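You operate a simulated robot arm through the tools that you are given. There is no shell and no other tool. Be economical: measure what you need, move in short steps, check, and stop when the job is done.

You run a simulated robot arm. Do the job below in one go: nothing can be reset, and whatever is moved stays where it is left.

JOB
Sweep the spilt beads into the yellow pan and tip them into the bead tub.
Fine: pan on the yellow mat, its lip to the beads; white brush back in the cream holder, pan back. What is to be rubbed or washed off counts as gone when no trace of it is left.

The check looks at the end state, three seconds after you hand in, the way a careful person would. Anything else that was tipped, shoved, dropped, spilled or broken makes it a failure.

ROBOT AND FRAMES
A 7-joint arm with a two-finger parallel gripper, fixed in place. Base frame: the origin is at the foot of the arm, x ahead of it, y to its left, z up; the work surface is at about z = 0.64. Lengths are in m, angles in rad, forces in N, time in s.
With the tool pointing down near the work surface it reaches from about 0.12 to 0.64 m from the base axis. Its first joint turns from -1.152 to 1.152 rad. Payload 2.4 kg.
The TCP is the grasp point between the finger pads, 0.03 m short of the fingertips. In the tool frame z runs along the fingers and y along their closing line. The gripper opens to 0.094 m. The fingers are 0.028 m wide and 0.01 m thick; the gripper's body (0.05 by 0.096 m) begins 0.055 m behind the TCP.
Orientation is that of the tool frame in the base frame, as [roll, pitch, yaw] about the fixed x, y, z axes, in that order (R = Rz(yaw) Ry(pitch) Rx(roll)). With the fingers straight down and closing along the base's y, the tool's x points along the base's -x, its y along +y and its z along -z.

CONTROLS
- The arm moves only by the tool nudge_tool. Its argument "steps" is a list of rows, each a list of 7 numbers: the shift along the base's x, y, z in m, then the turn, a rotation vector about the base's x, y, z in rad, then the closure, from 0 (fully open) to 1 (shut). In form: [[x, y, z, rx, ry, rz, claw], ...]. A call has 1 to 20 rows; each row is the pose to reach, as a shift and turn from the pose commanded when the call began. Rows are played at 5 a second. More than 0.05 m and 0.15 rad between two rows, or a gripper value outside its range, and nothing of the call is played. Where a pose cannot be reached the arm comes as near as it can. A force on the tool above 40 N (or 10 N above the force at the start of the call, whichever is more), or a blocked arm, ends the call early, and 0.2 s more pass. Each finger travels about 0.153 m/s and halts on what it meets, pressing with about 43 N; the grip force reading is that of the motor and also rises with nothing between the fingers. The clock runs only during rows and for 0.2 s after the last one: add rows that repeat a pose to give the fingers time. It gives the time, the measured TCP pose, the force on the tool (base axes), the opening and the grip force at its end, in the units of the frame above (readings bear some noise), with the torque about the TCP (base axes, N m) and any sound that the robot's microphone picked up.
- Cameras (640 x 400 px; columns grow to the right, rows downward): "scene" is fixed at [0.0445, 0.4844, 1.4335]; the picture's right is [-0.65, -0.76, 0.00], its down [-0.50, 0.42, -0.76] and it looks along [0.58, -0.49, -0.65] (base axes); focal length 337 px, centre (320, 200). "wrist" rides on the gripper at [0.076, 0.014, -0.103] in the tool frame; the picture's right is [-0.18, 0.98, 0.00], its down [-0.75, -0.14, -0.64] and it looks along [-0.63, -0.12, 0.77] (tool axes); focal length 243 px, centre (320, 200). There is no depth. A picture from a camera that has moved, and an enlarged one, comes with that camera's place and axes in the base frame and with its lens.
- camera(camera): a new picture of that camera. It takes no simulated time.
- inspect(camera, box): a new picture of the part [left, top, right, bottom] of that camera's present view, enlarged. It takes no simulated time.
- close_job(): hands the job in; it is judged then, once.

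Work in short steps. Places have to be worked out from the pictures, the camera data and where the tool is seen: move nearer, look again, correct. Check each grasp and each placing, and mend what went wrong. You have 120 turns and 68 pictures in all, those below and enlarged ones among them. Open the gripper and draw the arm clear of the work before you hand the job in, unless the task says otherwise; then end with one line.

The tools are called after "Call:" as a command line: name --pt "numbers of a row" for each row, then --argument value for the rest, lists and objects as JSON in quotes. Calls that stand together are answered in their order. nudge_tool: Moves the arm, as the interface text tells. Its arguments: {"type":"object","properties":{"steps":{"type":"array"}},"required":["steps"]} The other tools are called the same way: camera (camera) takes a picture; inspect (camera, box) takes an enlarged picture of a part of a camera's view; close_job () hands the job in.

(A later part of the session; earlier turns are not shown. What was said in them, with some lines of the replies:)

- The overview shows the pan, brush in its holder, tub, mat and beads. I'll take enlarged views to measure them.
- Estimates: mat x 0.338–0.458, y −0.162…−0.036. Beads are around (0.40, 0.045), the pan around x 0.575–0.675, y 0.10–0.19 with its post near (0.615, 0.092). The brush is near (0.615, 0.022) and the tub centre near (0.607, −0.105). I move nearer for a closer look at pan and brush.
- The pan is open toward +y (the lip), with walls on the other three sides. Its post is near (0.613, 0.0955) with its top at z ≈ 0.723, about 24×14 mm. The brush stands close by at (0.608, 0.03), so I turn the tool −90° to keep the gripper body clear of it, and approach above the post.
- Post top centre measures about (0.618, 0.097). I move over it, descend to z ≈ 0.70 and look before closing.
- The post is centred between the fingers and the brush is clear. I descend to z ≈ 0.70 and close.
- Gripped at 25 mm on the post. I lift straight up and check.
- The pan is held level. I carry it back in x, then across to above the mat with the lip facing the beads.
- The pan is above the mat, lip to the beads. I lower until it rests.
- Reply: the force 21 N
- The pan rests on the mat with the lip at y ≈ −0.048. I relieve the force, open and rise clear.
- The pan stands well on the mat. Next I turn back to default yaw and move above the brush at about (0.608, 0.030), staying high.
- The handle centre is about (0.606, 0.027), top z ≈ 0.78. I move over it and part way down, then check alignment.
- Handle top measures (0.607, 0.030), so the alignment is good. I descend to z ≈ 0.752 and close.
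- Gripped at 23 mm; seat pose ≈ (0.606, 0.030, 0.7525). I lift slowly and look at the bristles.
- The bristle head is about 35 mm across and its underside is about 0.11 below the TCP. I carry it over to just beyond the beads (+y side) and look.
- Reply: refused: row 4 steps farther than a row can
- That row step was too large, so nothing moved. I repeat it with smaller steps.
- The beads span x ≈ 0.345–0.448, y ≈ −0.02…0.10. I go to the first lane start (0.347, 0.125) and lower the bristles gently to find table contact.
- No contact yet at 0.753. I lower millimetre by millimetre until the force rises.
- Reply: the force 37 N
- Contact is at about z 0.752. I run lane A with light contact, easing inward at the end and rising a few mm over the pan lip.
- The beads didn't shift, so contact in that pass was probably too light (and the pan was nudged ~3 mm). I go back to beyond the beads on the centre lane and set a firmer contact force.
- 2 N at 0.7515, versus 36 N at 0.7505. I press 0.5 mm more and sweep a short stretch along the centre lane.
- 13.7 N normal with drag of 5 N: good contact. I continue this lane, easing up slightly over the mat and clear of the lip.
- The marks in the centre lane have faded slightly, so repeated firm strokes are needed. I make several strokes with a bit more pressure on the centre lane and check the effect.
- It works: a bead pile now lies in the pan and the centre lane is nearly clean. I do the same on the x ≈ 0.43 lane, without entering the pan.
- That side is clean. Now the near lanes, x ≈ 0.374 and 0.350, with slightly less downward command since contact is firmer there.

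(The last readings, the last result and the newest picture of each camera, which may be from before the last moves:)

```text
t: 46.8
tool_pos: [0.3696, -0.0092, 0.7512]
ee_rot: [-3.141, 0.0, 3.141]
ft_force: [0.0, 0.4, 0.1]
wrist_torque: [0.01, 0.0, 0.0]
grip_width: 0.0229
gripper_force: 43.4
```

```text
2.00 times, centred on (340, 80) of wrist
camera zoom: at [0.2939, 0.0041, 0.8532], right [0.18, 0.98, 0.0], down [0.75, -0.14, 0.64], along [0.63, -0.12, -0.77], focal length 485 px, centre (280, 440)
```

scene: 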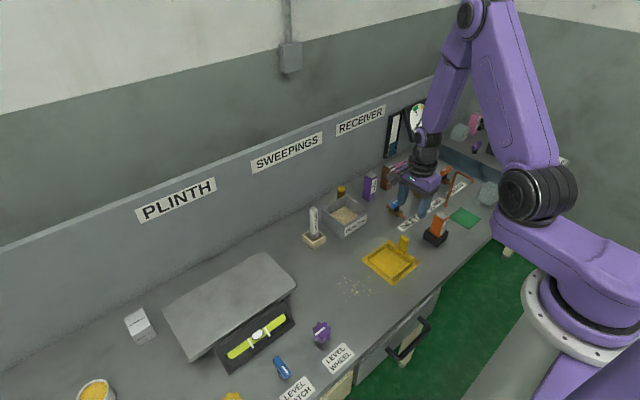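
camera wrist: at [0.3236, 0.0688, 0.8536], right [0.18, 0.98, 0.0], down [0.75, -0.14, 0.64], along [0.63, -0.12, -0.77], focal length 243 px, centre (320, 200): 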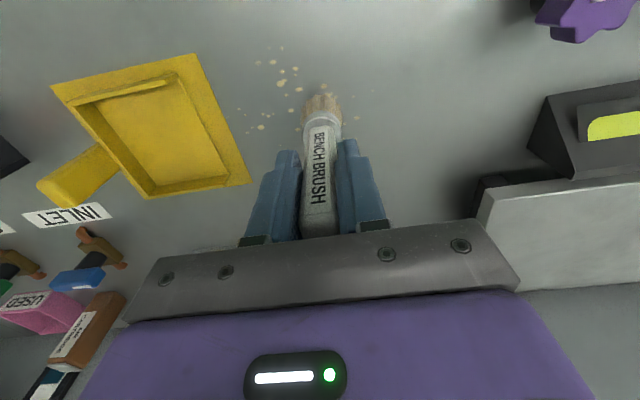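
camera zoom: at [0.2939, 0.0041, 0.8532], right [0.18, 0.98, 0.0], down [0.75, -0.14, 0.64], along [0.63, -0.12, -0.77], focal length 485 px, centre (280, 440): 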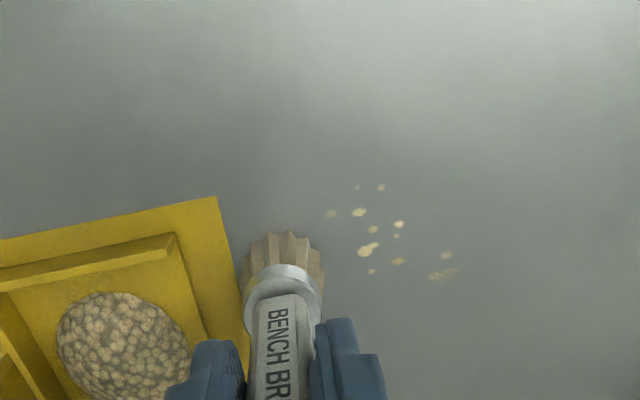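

Contact was lost there (force ≈ 0). I press 0.8 mm lower and repeat these lanes.

Call:
nudge_tool --pt "0 0 -0.0008 0 0 0 1" --pt "0.006 0.025 -0.0008 0 0 0 1" --pt "0.006 0.05 -0.0008 0 0 0 1" --pt "0.006 0.075 -0.0008 0 0 0 1" --pt "0.006 0.1 -0.0008 0 0 0 1" --pt "0.006 0.075 -0.0008 0 0 0 1" --pt "0.006 0.05 -0.0008 0 0 0 1" --pt "0.006 0.025 -0.0008 0 0 0 1" --pt "0.0 0 -0.0008 0 0 0 1" --pt "-0.017 0.02 -0.0008 0 0 0 1" --pt "-0.017 0.045 -0.0008 0 0 0 1" --pt "-0.017 0.07 -0.0008 0 0 0 1" --pt "-0.017 0.09 -0.0008 0 0 0 1" --pt "-0.017 0.065 -0.0008 0 0 0 1" --pt "-0.017 0.04 -0.0008 0 0 0 1" --pt "-0.017 0.02 -0.0008 0 0 0 1" --pt "0 0 -0.0008 0 0 0 1"

Call:
inspect --camera "wrist" --box '[180, 0, 500, 160]'

```text
t: 50.4
tool_pos: [0.3694, -0.0094, 0.7513]
ee_rot: [-3.14, 0.0, -3.141]
ft_force: [-0.5, 0.4, -1.3]
wrist_torque: [0.01, 0.03, 0.01]
grip_width: 0.023
gripper_force: 43.1
```

```text
2.00 times, centred on (340, 80) of wrist
camera zoom: at [0.2934, 0.004, 0.8535], right [0.18, 0.98, 0.0], down [0.75, -0.14, 0.64], along [0.63, -0.12, -0.77], focal length 485 px, centre (280, 440)
```

zoom: 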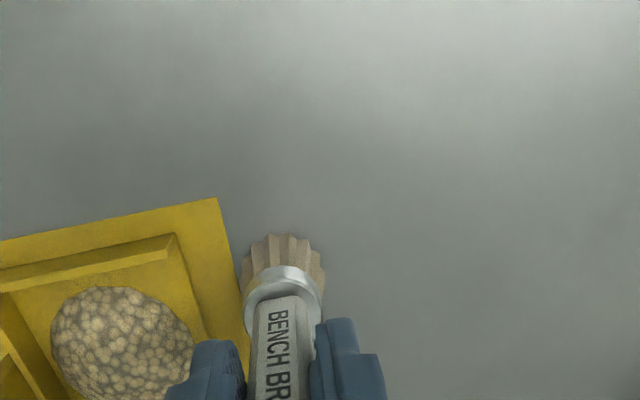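

That area looks clean. I lift the brush and check the whole area for traces from both cameras.

Call:
nudge_tool --pt "0 0 0.03 0 0 0 1" --pt "0 0.02 0.07 0 0 0 1" --pt "0 0.03 0.115 0 0 0 1" --pt "0.03 0.04 0.12 0 0 0 1" --pt "0.07 0.04 0.12 0 0 0 1" --pt "0.11 0.04 0.12 0 0 0 1" --pt "0.11 0.04 0.12 0 0 0 1"

Call:
inspect --camera "scene" --box '[320, 220, 420, 310]'

Call:
inspect --camera "wrist" --box '[100, 0, 420, 160]'

```text
t: 52.0
tool_pos: [0.4792, 0.031, 0.8712]
ee_rot: [3.141, 0.001, 3.141]
ft_force: [0.3, 0.0, -0.3]
wrist_torque: [-0.01, 0.0, -0.01]
grip_width: 0.0231
gripper_force: 42.9
```

```text
4.44 times, centred on (370, 265) of scene
camera zoom: at [0.0445, 0.4844, 1.4335], right [-0.65, -0.76, 0.0], down [-0.5, 0.42, -0.76], along [0.58, -0.49, -0.65], focal length 1498 px, centre (98, -89)
```

zoom: 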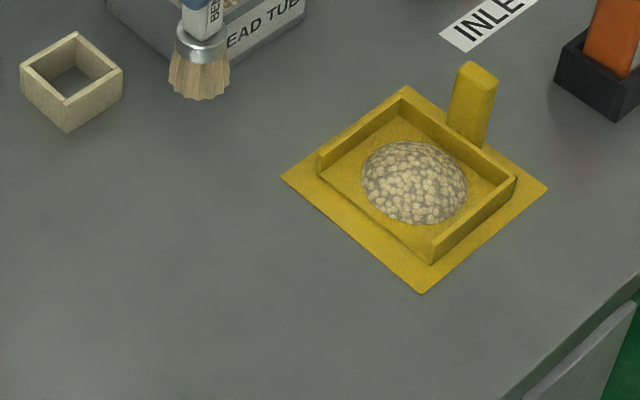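

```text
2.00 times, centred on (260, 80) of wrist
camera zoom: at [0.4039, 0.0441, 0.9727], right [0.18, 0.98, 0.0], down [0.75, -0.14, 0.64], along [0.63, -0.12, -0.77], focal length 485 px, centre (440, 440)
```

zoom: 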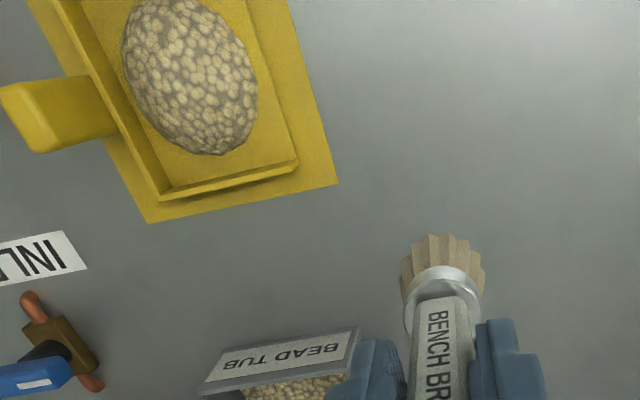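

The area is clean and the beads are piled in the pan. I move the brush back above the holder (command offset +0.126 in x) and partly lower it, then check.

Call:
nudge_tool --pt "0.04 0 0 0 0 0 1" --pt "0.08 0 0 0 0 0 1" --pt "0.115 0 0 0 0 0 1" --pt "0.126 0 0 0 0 0 1" --pt "0.126 0 -0.03 0 0 0 1" --pt "0.126 0 -0.065 0 0 0 1" --pt "0.126 0 -0.075 0 0 0 1" --pt "0.126 0 -0.075 0 0 0 1"

Call:
inspect --camera "scene" --box '[270, 170, 370, 260]'

Call:
inspect --camera "wrist" --box '[240, 40, 400, 160]'

```text
t: 53.8
tool_pos: [0.6066, 0.03, 0.7951]
ee_rot: [-3.14, 0.0, -3.141]
ft_force: [0.1, -0.3, -0.1]
wrist_torque: [0.02, 0.02, 0.02]
grip_width: 0.023
gripper_force: 43.0
```

```text
4.44 times, centred on (320, 215) of scene
camera zoom: at [0.0445, 0.4844, 1.4335], right [-0.65, -0.76, 0.0], down [-0.5, 0.42, -0.76], along [0.58, -0.49, -0.65], focal length 1498 px, centre (320, 133)
```

zoom: 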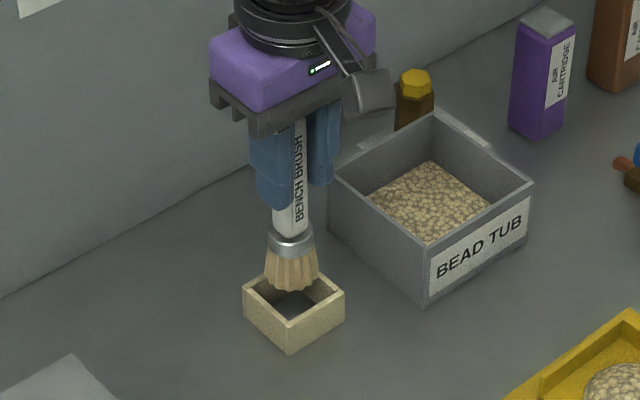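

```text
3.33 times, centred on (320, 100) of wrist
camera zoom: at [0.5299, 0.0441, 0.8981], right [0.18, 0.98, 0.0], down [0.75, -0.14, 0.64], along [0.63, -0.12, -0.77], focal length 809 px, centre (320, 533)
```

zoom: 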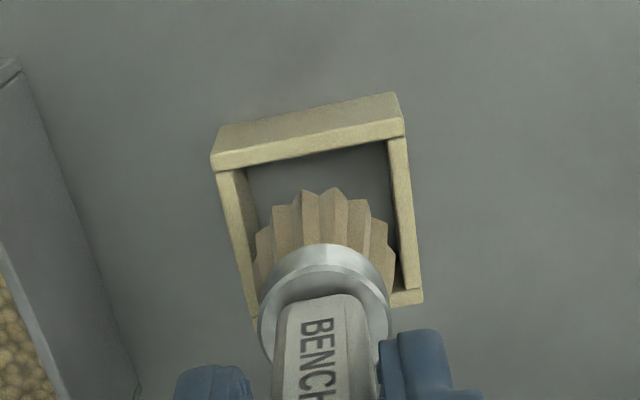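

The brush is centred over the holder. I lower it to its seat.

Call:
nudge_tool --pt "0 0 -0.012 0 0 0 1" --pt "0 0 -0.024 0 0 0 1" --pt "0 0 -0.035 0 0 0 1" --pt "0 0 -0.041 0 0 0 1" --pt "0 0 -0.0435 0 0 0 1" --pt "0 0 -0.0435 0 0 0 1"

Call:
inspect --camera "scene" --box '[270, 170, 370, 260]'

```text
t: 55.2
tool_pos: [0.6063, 0.0309, 0.7518]
ee_rot: [3.141, 0.0, -3.14]
ft_force: [-0.3, -0.5, -0.8]
wrist_torque: [0.05, 0.03, 0.02]
grip_width: 0.0232
gripper_force: 42.9
```

```text
4.44 times, centred on (320, 215) of scene
camera zoom: at [0.0445, 0.4844, 1.4335], right [-0.65, -0.76, 0.0], down [-0.5, 0.42, -0.76], along [0.58, -0.49, -0.65], focal length 1498 px, centre (320, 133)
```

zoom: 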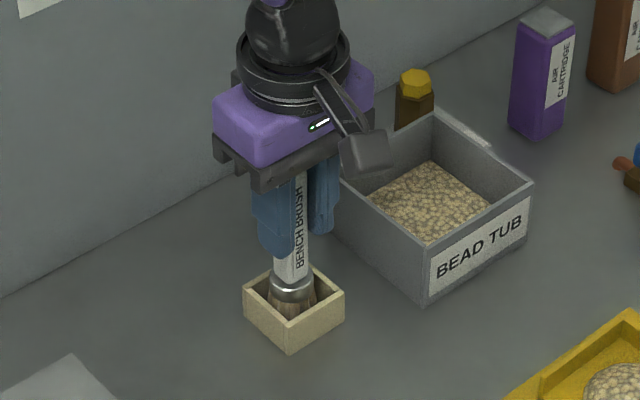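

Seated nearly; no contact force yet. I lower another 1 mm and check.

Call:
nudge_tool --pt "0 0 -0.0008 0 0 0 1" --pt "0 0 -0.0015 0 0 0 1" --pt "0 0 -0.0015 0 0 0 1"

```text
t: 56.0
tool_pos: [0.6052, 0.0311, 0.7507]
ee_rot: [-3.141, -0.001, -3.141]
ft_force: [0.1, -0.1, 0.2]
wrist_torque: [0.02, -0.03, -0.02]
grip_width: 0.0229
gripper_force: 43.0
```

Call:
nudge_tool --pt "0 0 -0.0008 0 0 0 1" --pt "0 0 -0.0014 0 0 0 1" --pt "0 0 -0.0014 0 0 0 1"

```text
t: 56.8
tool_pos: [0.606, 0.0308, 0.7507]
ee_rot: [-3.142, 0.003, -3.141]
ft_force: [-4.9, -0.1, 20.1]
wrist_torque: [-0.02, 0.29, 0.01]
grip_width: 0.0231
gripper_force: 43.3
```

Now it rests (20 N). I ease off, open and rise straight up.

Call:
nudge_tool --pt "0 0 0.0005 0 0 0 1" --pt "0 0 0.0005 0 0 0 0.85" --pt "0 0 0.0005 0 0 0 0.6" --pt "0 0 0.0005 0 0 0 0.4" --pt "0 0 0.0005 0 0 0 0.4" --pt "0 0 0.03 0 0 0 0.4" --pt "0 0 0.07 0 0 0 0.4" --pt "0 0 0.11 0 0 0 0.4" --pt "0 0 0.14 0 0 0 0.4" --pt "-0.04 0 0.14 0 0 0 0.4" --pt "-0.08 0 0.14 0 0 0 0.4"

Call:
camera --camera "wrist"

Call:
camera --camera "scene"

```text
t: 59.2
tool_pos: [0.5272, 0.03, 0.8895]
ee_rot: [-3.141, 0.0, -3.141]
ft_force: [-1.0, 0.3, 0.7]
wrist_torque: [-0.01, -0.04, 0.02]
grip_width: 0.0567
gripper_force: 0.0
```

```text
23 pictures are left
camera wrist: at [0.4505, 0.0442, 0.9917], right [0.18, 0.98, 0.0], down [0.75, -0.14, 0.64], along [0.63, -0.12, -0.77], focal length 243 px, centre (320, 200)
```

wrist: 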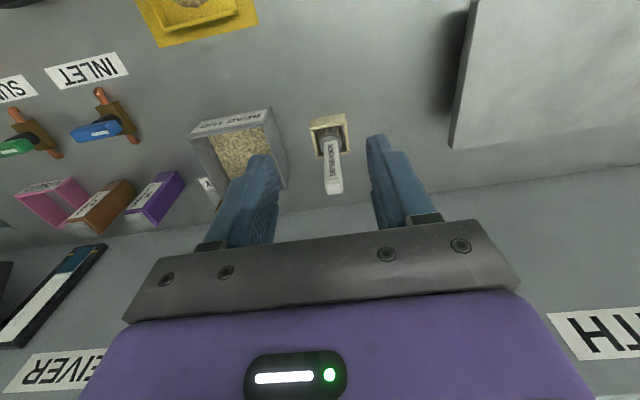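

```text
22 pictures are left
```

scene: 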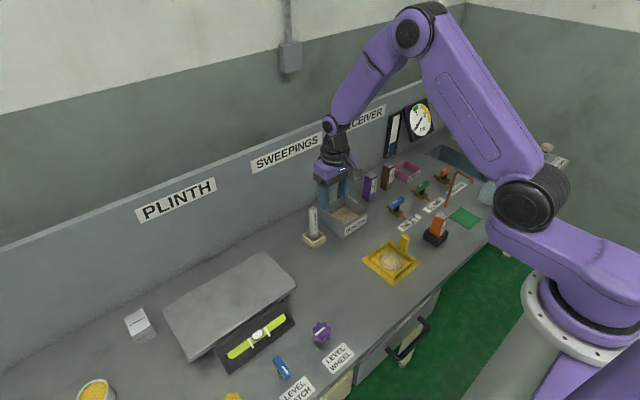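

The brush stands in its holder and the work area is clear. Next, the pan: its post is now near (0.3965, −0.141). I go above it, turning the tool −90° as before.

Call:
nudge_tool --pt "-0.03 0 0 0 0 -0.14 0.4" --pt "-0.06 -0.01 0 0 0 -0.28 0.4" --pt "-0.09 -0.03 0 0 0 -0.42 0.4" --pt "-0.11 -0.05 0 0 0 -0.56 0.4" --pt "-0.1295 -0.07 0 0 0 -0.7 0.4" --pt "-0.1295 -0.09 0 0 0 -0.84 0.4" --pt "-0.1295 -0.11 0 0 0 -0.98 0.4" --pt "-0.1295 -0.13 0 0 0 -1.12 0.4" --pt "-0.1295 -0.15 -0.02 0 0 -1.26 0.4" --pt "-0.1295 -0.171 -0.04 0 0 -1.4 0.4" --pt "-0.1295 -0.171 -0.07 0 0 -1.5 0.4" --pt "-0.1295 -0.171 -0.1 0 0 -1.571 0.4" --pt "-0.1295 -0.171 -0.13 0 0 -1.571 0.4" --pt "-0.1295 -0.171 -0.145 0 0 -1.571 0.4" --pt "-0.1295 -0.171 -0.145 0 0 -1.571 0.4"

Call:
camera --camera "wrist"

Call:
inspect --camera "scene" --box '[320, 190, 450, 300]'

```text
t: 62.4
tool_pos: [0.3967, -0.1401, 0.7435]
ee_rot: [3.141, 0.0, 1.569]
ft_force: [-0.8, 0.2, 0.0]
wrist_torque: [0.03, -0.02, -0.01]
grip_width: 0.0564
gripper_force: 0.0
```

```text
21 pictures are left
camera wrist: at [0.4108, -0.0653, 0.8462], right [0.98, -0.18, 0.0], down [-0.14, -0.75, 0.64], along [-0.12, -0.63, -0.77], focal length 243 px, centre (320, 200)
```

wrist: 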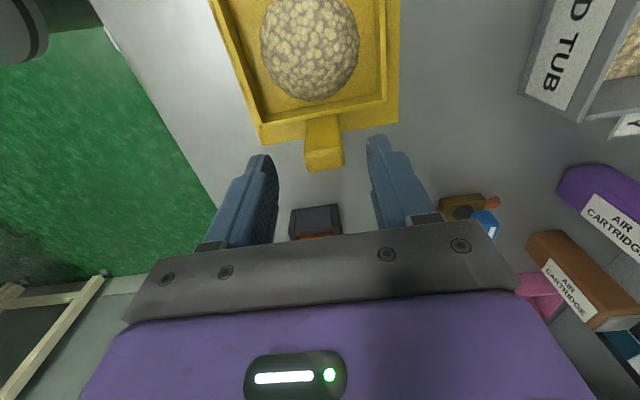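

```text
3.64 times, centred on (385, 245) of scene
camera zoom: at [0.0445, 0.4844, 1.4335], right [-0.65, -0.76, 0.0], down [-0.5, 0.42, -0.76], along [0.58, -0.49, -0.65], focal length 1226 px, centre (84, 36)
```

zoom: 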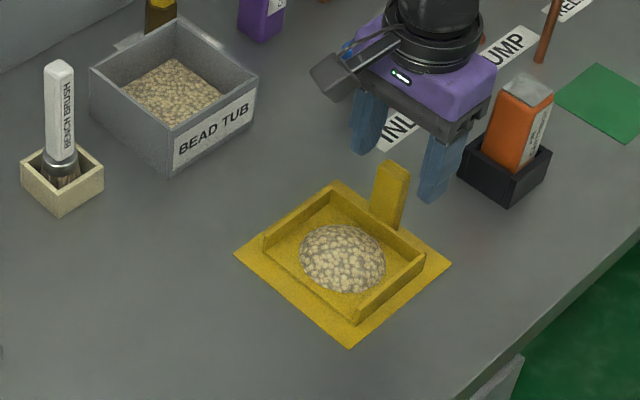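

The post lies at about (0.399, −0.136), slightly toward +y of the TCP. I correct, descend to z ≈ 0.702 and grip.

Call:
nudge_tool --pt "0.002 0.003 0 0 0 0 0.4" --pt "0.002 0.003 -0.02 0 0 0 0.4" --pt "0.002 0.003 -0.042 0 0 0 0.4" --pt "0.002 0.003 -0.042 0 0 0 0.6" --pt "0.002 0.003 -0.042 0 0 0 0.8" --pt "0.002 0.003 -0.042 0 0 0 0.95" --pt "0.002 0.003 -0.042 0 0 0 0.95"

```text
t: 64.0
tool_pos: [0.3983, -0.1376, 0.7012]
ee_rot: [-3.14, 0.002, 1.571]
ft_force: [0.2, -0.3, -0.4]
wrist_torque: [-0.02, 0.0, -0.01]
grip_width: 0.0293
gripper_force: 43.5
```

Grip width 29 mm rather than 25 mm, so the post may be held askew. I look before lifting.

Call:
inspect --camera "scene" --box '[350, 200, 450, 290]'

Call:
inspect --camera "wrist" --box '[200, 0, 440, 240]'

```text
4.44 times, centred on (400, 245) of scene
camera zoom: at [0.0445, 0.4844, 1.4335], right [-0.65, -0.76, 0.0], down [-0.5, 0.42, -0.76], along [0.58, -0.49, -0.65], focal length 1498 px, centre (-36, 0)
```

zoom: 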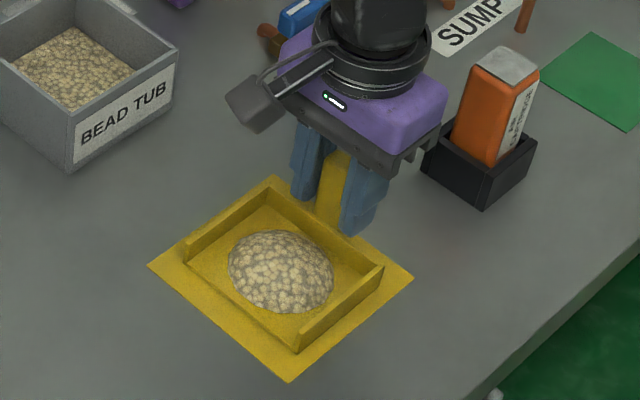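

```text
1.67 times, centred on (320, 120) of wrist
camera zoom: at [0.413, -0.0618, 0.804], right [0.98, -0.18, 0.0], down [-0.14, -0.75, 0.64], along [-0.12, -0.63, -0.77], focal length 404 px, centre (320, 333)
```

zoom: 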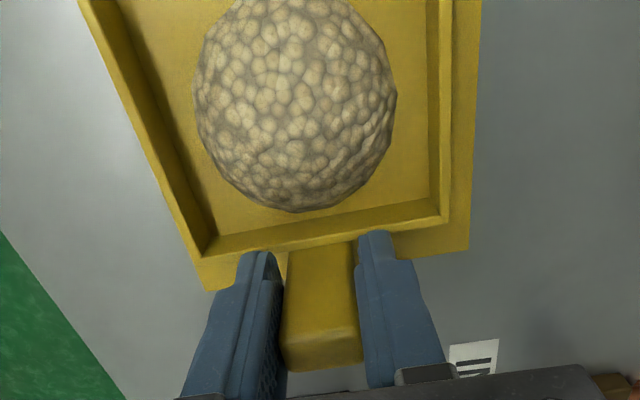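

The pan looks square to the tool. I close fully for a moment and watch the width.

Call:
nudge_tool --pt "0 0 0 0 0 0 1" --pt "0 0 0 0 0 0 1" --pt "0 0 0 0 0 0 1"

```text
t: 64.8
tool_pos: [0.3971, -0.1375, 0.7017]
ee_rot: [3.141, 0.0, 1.571]
ft_force: [-0.1, -0.7, 1.1]
wrist_torque: [-0.02, 0.02, 0.03]
grip_width: 0.0292
gripper_force: 43.3
```

The width is steady and the grip firm. I lift 2 cm slowly and check that the pan stays level.

Call:
nudge_tool --pt "0 0 0.005 0 0 0 1" --pt "0 0 0.012 0 0 0 1" --pt "0 0 0.02 0 0 0 1" --pt "0 0 0.02 0 0 0 1"

Call:
inspect --camera "scene" --box '[350, 200, 450, 290]'

```text
t: 65.8
tool_pos: [0.3986, -0.1367, 0.7207]
ee_rot: [3.141, 0.001, 1.571]
ft_force: [0.1, 0.2, -1.3]
wrist_torque: [-0.03, 0.01, 0.0]
grip_width: 0.0289
gripper_force: 43.5
```

```text
4.44 times, centred on (400, 245) of scene
camera zoom: at [0.0445, 0.4844, 1.4335], right [-0.65, -0.76, 0.0], down [-0.5, 0.42, -0.76], along [0.58, -0.49, -0.65], focal length 1498 px, centre (-36, 0)
```

zoom: 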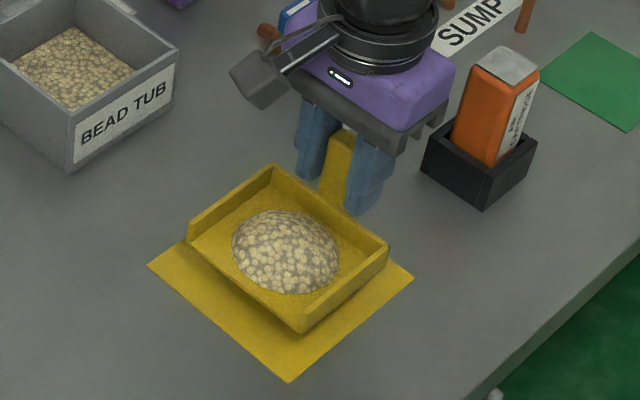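

Lifted level with the beads in place. I raise it well clear, then carry it towards the tub while turning so the lip faces −x (toward the base).

Call:
nudge_tool --pt "0 0 0.03 0 0 0 1" --pt "0 0 0.065 0 0 0 1" --pt "0 0 0.1 0 0 0 1" --pt "0 0 0.13 0 0 0 1" --pt "0 0 0.15 0 0 0 1" --pt "0.01 0.003 0.155 0 0 0.14 1" --pt "0.02 0.006 0.155 0 0 0.28 1" --pt "0.03 0.009 0.155 0 0 0.42 1" --pt "0.04 0.012 0.155 0 0 0.56 1" --pt "0.055 0.015 0.155 0 0 0.7 1" --pt "0.07 0.018 0.155 0 0 0.84 1" --pt "0.085 0.021 0.155 0 0 0.98 1" --pt "0.1 0.024 0.155 0 0 1.12 1" --pt "0.12 0.027 0.155 0 0 1.26 1" --pt "0.14 0.03 0.155 0 0 1.4 1" --pt "0.16 0.032 0.155 0 0 1.5 1" --pt "0.18 0.032 0.155 0 0 1.571 1" --pt "0.2 0.032 0.155 0 0 1.571 1" --pt "0.2 0.032 0.155 0 0 1.571 1"

Call:
inspect --camera "scene" --box '[260, 100, 460, 260]'

Call:
camera --camera "wrist"

```text
t: 69.8
tool_pos: [0.598, -0.1061, 0.8771]
ee_rot: [-3.14, 0.0, -3.141]
ft_force: [0.8, -0.7, 0.7]
wrist_torque: [0.01, -0.01, 0.02]
grip_width: 0.0293
gripper_force: 42.7
```

```text
2.50 times, centred on (360, 180) of scene
camera zoom: at [0.0445, 0.4844, 1.4335], right [-0.65, -0.76, 0.0], down [-0.5, 0.42, -0.76], along [0.58, -0.49, -0.65], focal length 843 px, centre (220, 250)
```

zoom: 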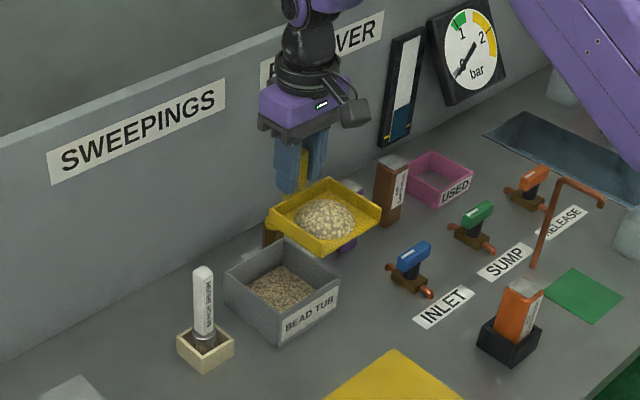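

```text
15 pictures are left
camera wrist: at [0.5224, -0.0919, 0.9795], right [0.18, 0.98, 0.0], down [0.75, -0.14, 0.64], along [0.63, -0.12, -0.77], focal length 243 px, centre (320, 200)
```

wrist: 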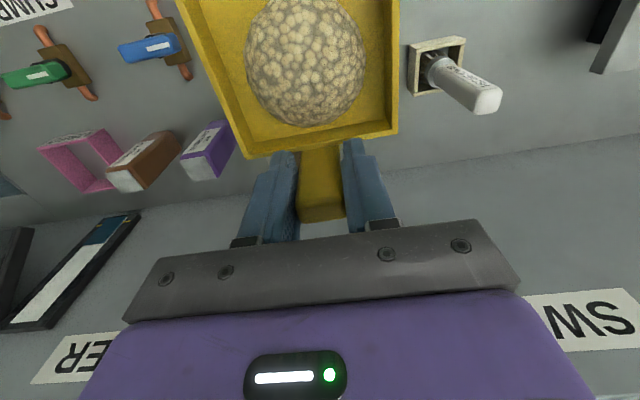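

The pan is level above the tub with its lip to −x. I tilt progressively while moving outward so the lip stays over the tub, first to about 32°.

Call:
nudge_tool --pt "0.02 0 0 0 -0.05 0 1" --pt "0.034 0 -0.005 0 -0.14 0 1" --pt "0.044 0 -0.012 0 -0.28 0 1" --pt "0.05 0 -0.02 0 -0.42 0 1" --pt "0.05 0 -0.025 0 -0.56 0 1" --pt "0.05 0 -0.025 0 -0.56 0 1"

Call:
inspect --camera "scene" --box '[280, 120, 420, 250]'

```text
t: 71.2
tool_pos: [0.6463, -0.1087, 0.8521]
ee_rot: [-3.14, 0.56, 3.137]
ft_force: [0.3, -0.4, -0.3]
wrist_torque: [0.02, -0.03, 0.01]
grip_width: 0.0293
gripper_force: 42.8
```

```text
3.08 times, centred on (350, 185) of scene
camera zoom: at [0.0446, 0.4842, 1.4335], right [-0.65, -0.76, 0.0], down [-0.5, 0.42, -0.76], along [0.58, -0.49, -0.65], focal length 1037 px, centre (228, 246)
```

zoom: 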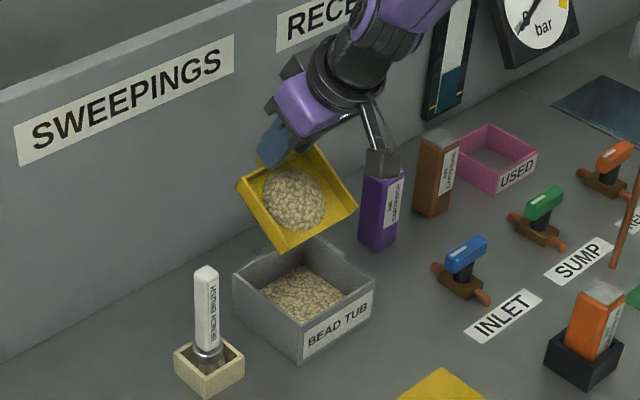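

Beads still hold at 32°, with the lip over the tub. I shift +9 mm in y to centre it and tilt on to ~70°, drawing back in x so the lip stays over the tub.

Call:
nudge_tool --pt "0 0.009 0 0 0 0 1" --pt "-0.014 0.009 -0.004 0 -0.14 0 1" --pt "-0.028 0.009 -0.008 0 -0.28 0 1" --pt "-0.038 0.009 -0.008 0 -0.4 0 1" --pt "-0.048 0.009 -0.008 0 -0.5 0 1" --pt "-0.058 0.009 -0.008 0 -0.62 0 1" --pt "-0.058 0.009 -0.008 0 -0.62 0 1" --pt "-0.058 0.009 -0.008 0 -0.62 0 1"

Call:
inspect --camera "scene" --box '[280, 120, 420, 250]'

```text
t: 73.0
tool_pos: [0.5901, -0.097, 0.8446]
ee_rot: [3.141, 1.181, -3.139]
ft_force: [0.0, 0.0, -1.3]
wrist_torque: [-0.04, 0.02, 0.0]
grip_width: 0.0292
gripper_force: 42.9
out of reach, approached as far as the arm can: row 2
```

```text
3.08 times, centred on (350, 185) of scene
camera zoom: at [0.0445, 0.4844, 1.4335], right [-0.65, -0.76, 0.0], down [-0.5, 0.42, -0.76], along [0.58, -0.49, -0.65], focal length 1037 px, centre (228, 246)
```

zoom: 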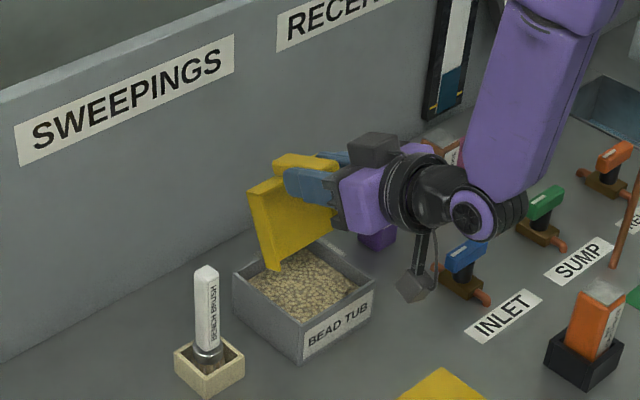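

The tub's fill has risen, so the beads have poured. I hold a little longer slightly steeper, then tilt back level while rising.

Call:
nudge_tool --pt "0 0 0 0 -0.1 0 1" --pt "0 0 0 0 -0.1 0 1" --pt "0 0 0 0 -0.1 0 1" --pt "0 0 0.01 0 0 0 1" --pt "0.01 0 0.02 0 0.14 0 1" --pt "0.01 0 0.03 0 0.28 0 1" --pt "0.01 0 0.04 0 0.42 0 1" --pt "0.01 0 0.04 0 0.56 0 1" --pt "0.01 0 0.04 0 0.7 0 1" --pt "0.01 0 0.04 0 0.84 0 1" --pt "0.01 0 0.04 0 0.98 0 1" --pt "0.01 0 0.04 0 1.1 0 1" --pt "0.01 0 0.04 0 1.18 0 1" --pt "0.01 0 0.04 0 1.18 0 1"

Call:
inspect --camera "scene" --box '[270, 120, 430, 260]'

```text
t: 76.0
tool_pos: [0.6001, -0.0957, 0.8829]
ee_rot: [-3.14, -0.003, -3.14]
ft_force: [-1.0, -0.2, -1.1]
wrist_torque: [0.03, 0.01, 0.0]
grip_width: 0.0291
gripper_force: 42.9
```

```text
2.86 times, centred on (350, 190) of scene
camera zoom: at [0.0445, 0.4844, 1.4335], right [-0.65, -0.76, 0.0], down [-0.5, 0.42, -0.76], along [0.58, -0.49, -0.65], focal length 963 px, centre (234, 229)
```

zoom: 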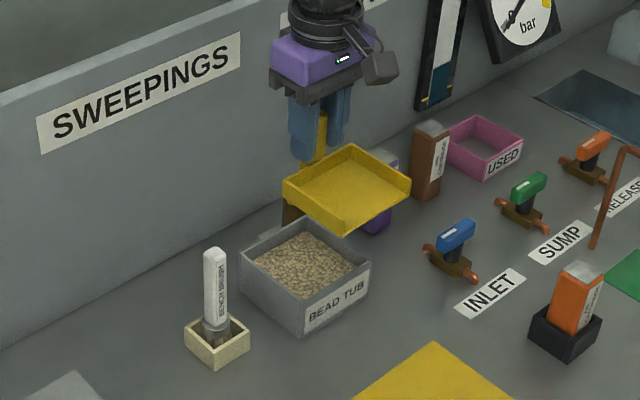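

The pan is empty and the tub is fuller, with nothing spilt. I carry the pan back towards its place, turning −90° (lip to +y), at a height clear of the brush.

Call:
nudge_tool --pt "-0.01 0.01 0.01 0 0 -0.14 1" --pt "-0.02 0.03 0.02 0 0 -0.28 1" --pt "-0.03 0.05 0.02 0 0 -0.42 1" --pt "-0.03 0.07 0.02 0 0 -0.56 1" --pt "-0.03 0.09 0.02 0 0 -0.7 1" --pt "-0.03 0.11 0.02 0 0 -0.84 1" --pt "-0.03 0.13 0.02 0 0 -0.98 1" --pt "-0.02 0.15 0.02 0 0 -1.12 1" --pt "-0.01 0.17 0.02 0 0 -1.26 1" --pt "0 0.185 0.02 0 0 -1.4 1" --pt "0.01 0.195 0.02 0 0 -1.5 1" --pt "0.017 0.1985 0.02 0 0 -1.571 1" --pt "0.017 0.1985 -0.02 0 0 -1.571 1" --pt "0.017 0.1985 -0.06 0 0 -1.571 1" --pt "0.017 0.1985 -0.1 0 0 -1.571 1" --pt "0.017 0.1985 -0.135 0 0 -1.571 1" --pt "0.017 0.1985 -0.135 0 0 -1.571 1"

Call:
inspect --camera "scene" --box '[240, 180, 340, 280]'

Call:
camera --camera "wrist"

```text
t: 79.6
tool_pos: [0.6168, 0.1017, 0.7484]
ee_rot: [-3.141, 0.0, 1.571]
ft_force: [0.6, -0.3, -0.8]
wrist_torque: [-0.02, 0.0, -0.03]
grip_width: 0.0292
gripper_force: 43.1
```

```text
4.00 times, centred on (290, 230) of scene
camera zoom: at [0.0445, 0.4844, 1.4335], right [-0.65, -0.76, 0.0], down [-0.5, 0.42, -0.76], along [0.58, -0.49, -0.65], focal length 1349 px, centre (440, 80)
```

zoom: 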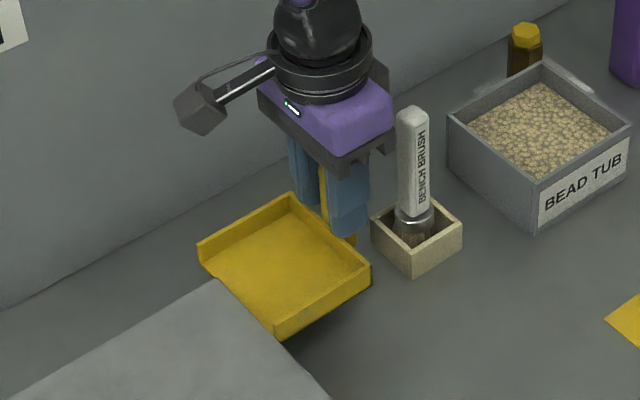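

```text
10 pictures are left
camera wrist: at [0.6318, 0.1783, 0.8509], right [0.98, -0.18, 0.0], down [-0.14, -0.75, 0.64], along [-0.12, -0.63, -0.77], focal length 243 px, centre (320, 200)
```

wrist: 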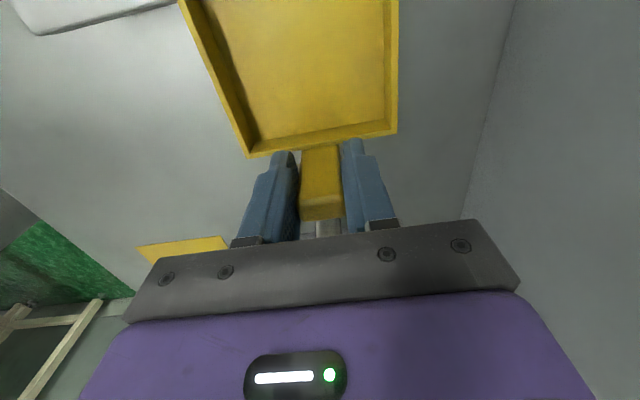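

The pan sits in the grip as at the first lift, about 3 mm nearer. I correct y by −3 mm and lower towards the bench.

Call:
nudge_tool --pt "0 -0.003 -0.015 0 0 0 1" --pt "0 -0.003 -0.03 0 0 0 1" --pt "0 -0.003 -0.042 0 0 0 1" --pt "0 -0.003 -0.046 0 0 0 1" --pt "0 -0.003 -0.047 0 0 0 1" --pt "0 -0.003 -0.048 0 0 0 1" --pt "0 -0.003 -0.048 0 0 0 1"

```text
t: 81.2
tool_pos: [0.6176, 0.0979, 0.7015]
ee_rot: [3.141, -0.001, 1.571]
ft_force: [-3.3, -0.2, 9.5]
wrist_torque: [0.12, 0.04, -0.03]
grip_width: 0.0292
gripper_force: 42.9
```

Contact (9.5 N): the pan rests. I open the fingers and rise straight up.

Call:
nudge_tool --pt "0 0 0 0 0 0 0.9" --pt "0 0 0 0 0 0 0.65" --pt "0 0 0 0 0 0 0.4" --pt "0 0 0 0 0 0 0.4" --pt "0 0 0.02 0 0 0 0.4" --pt "0 0 0.06 0 0 0 0.4" --pt "0 0 0.1 0 0 0 0.4" --pt "0 0 0.14 0 0 0 0.4" --pt "-0.04 0 0.17 0 0 0 0.4" --pt "-0.08 0 0.19 0 0 0 0.4" --pt "-0.12 0 0.2 0 0 0 0.4" --pt "-0.12 0 0.2 0 0 0 0.4"

Call:
inspect --camera "scene" --box '[250, 170, 450, 310]'

```text
t: 83.8
tool_pos: [0.4973, 0.0994, 0.9017]
ee_rot: [3.14, 0.0, 1.571]
ft_force: [0.2, -0.3, -0.5]
wrist_torque: [0.0, 0.0, -0.02]
grip_width: 0.0563
gripper_force: 0.1
```

```text
2.86 times, centred on (350, 240) of scene
camera zoom: at [0.0445, 0.4844, 1.4335], right [-0.65, -0.76, 0.0], down [-0.5, 0.42, -0.76], along [0.58, -0.49, -0.65], focal length 963 px, centre (234, 86)
```

zoom: 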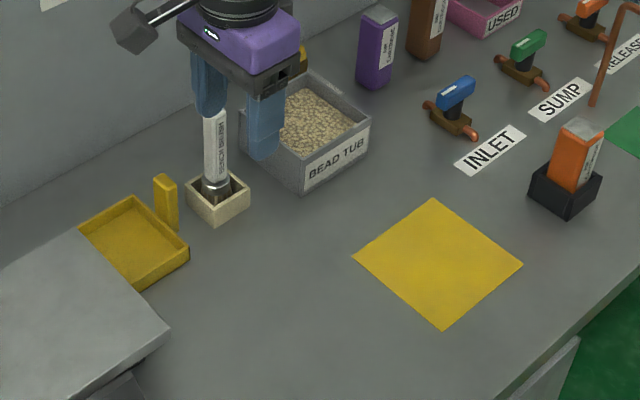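

The pan is back within a couple of mm, the brush is in its holder and the bench looks clean. I draw the arm up and back, open the gripper, and do a last close check.

Call:
nudge_tool --pt "-0.03 -0.02 0.03 0 0 0 0.2" --pt "-0.06 -0.04 0.06 0 0 0 0" --pt "-0.09 -0.06 0.09 0 0 0 0" --pt "-0.1 -0.09 0.12 0 0 0 0" --pt "-0.1 -0.12 0.12 0 0 0 0" --pt "-0.1 -0.12 0.12 0 0 0 0"

Call:
inspect --camera "scene" --box '[320, 240, 400, 300]'

Call:
camera --camera "scene"

Call:
camera --camera "wrist"

```text
t: 85.2
tool_pos: [0.3975, -0.0215, 1.0222]
ee_rot: [-3.14, 0.001, 1.569]
ft_force: [0.6, 0.1, -0.4]
wrist_torque: [0.01, 0.03, -0.03]
grip_width: 0.094
gripper_force: 0.0
```

```text
6.67 times, centred on (360, 270) of scene
camera zoom: at [0.0445, 0.4844, 1.4335], right [-0.65, -0.76, 0.0], down [-0.5, 0.42, -0.76], along [0.58, -0.49, -0.65], focal length 2248 px, centre (53, -267)
```

zoom: 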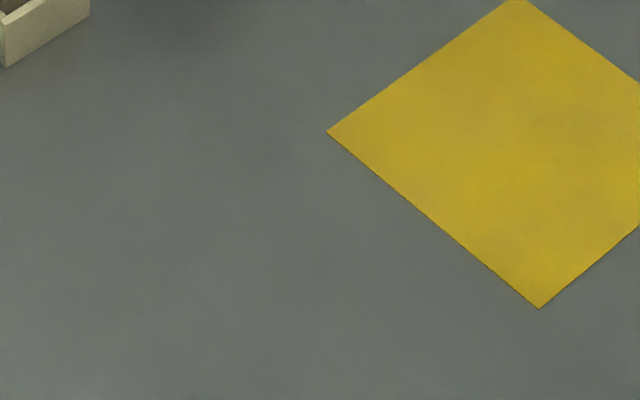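

```text
7 pictures are left
```

scene: 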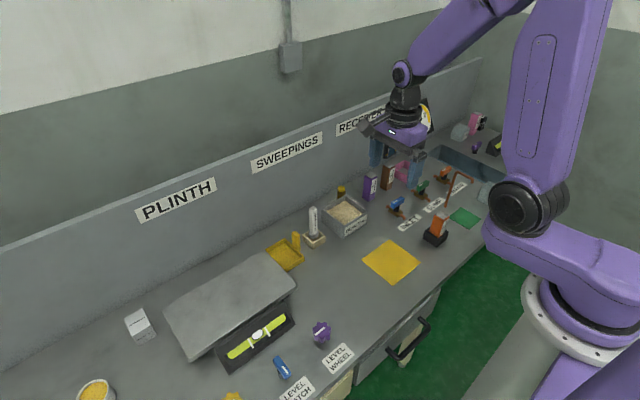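

```text
6 pictures are left
camera wrist: at [0.4122, 0.0534, 1.1234], right [0.98, -0.18, 0.0], down [-0.14, -0.75, 0.64], along [-0.12, -0.63, -0.77], focal length 243 px, centre (320, 200)
```

wrist: 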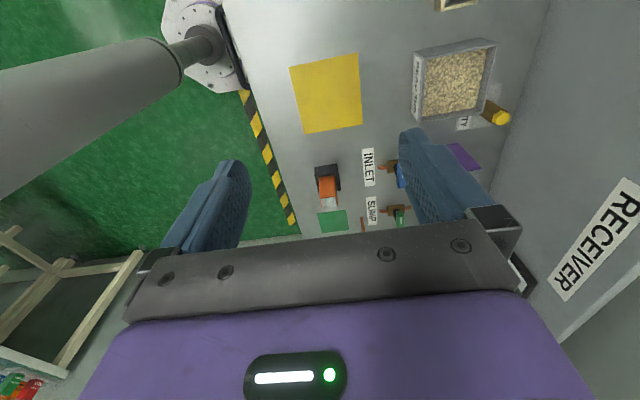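

The close-up shows no trace of beads. Pan, brush, tub and everything else are in place, and the arm is clear with the gripper open, so I hand in.

Call:
close_job

```text
The job is handed in.
```

The beads are swept up and tipped into the bead tub with no trace left on the bench. The white brush is back in the cream holder, the pan is back within a few millimetres of its starting spot, and I saw nothing else disturbed.
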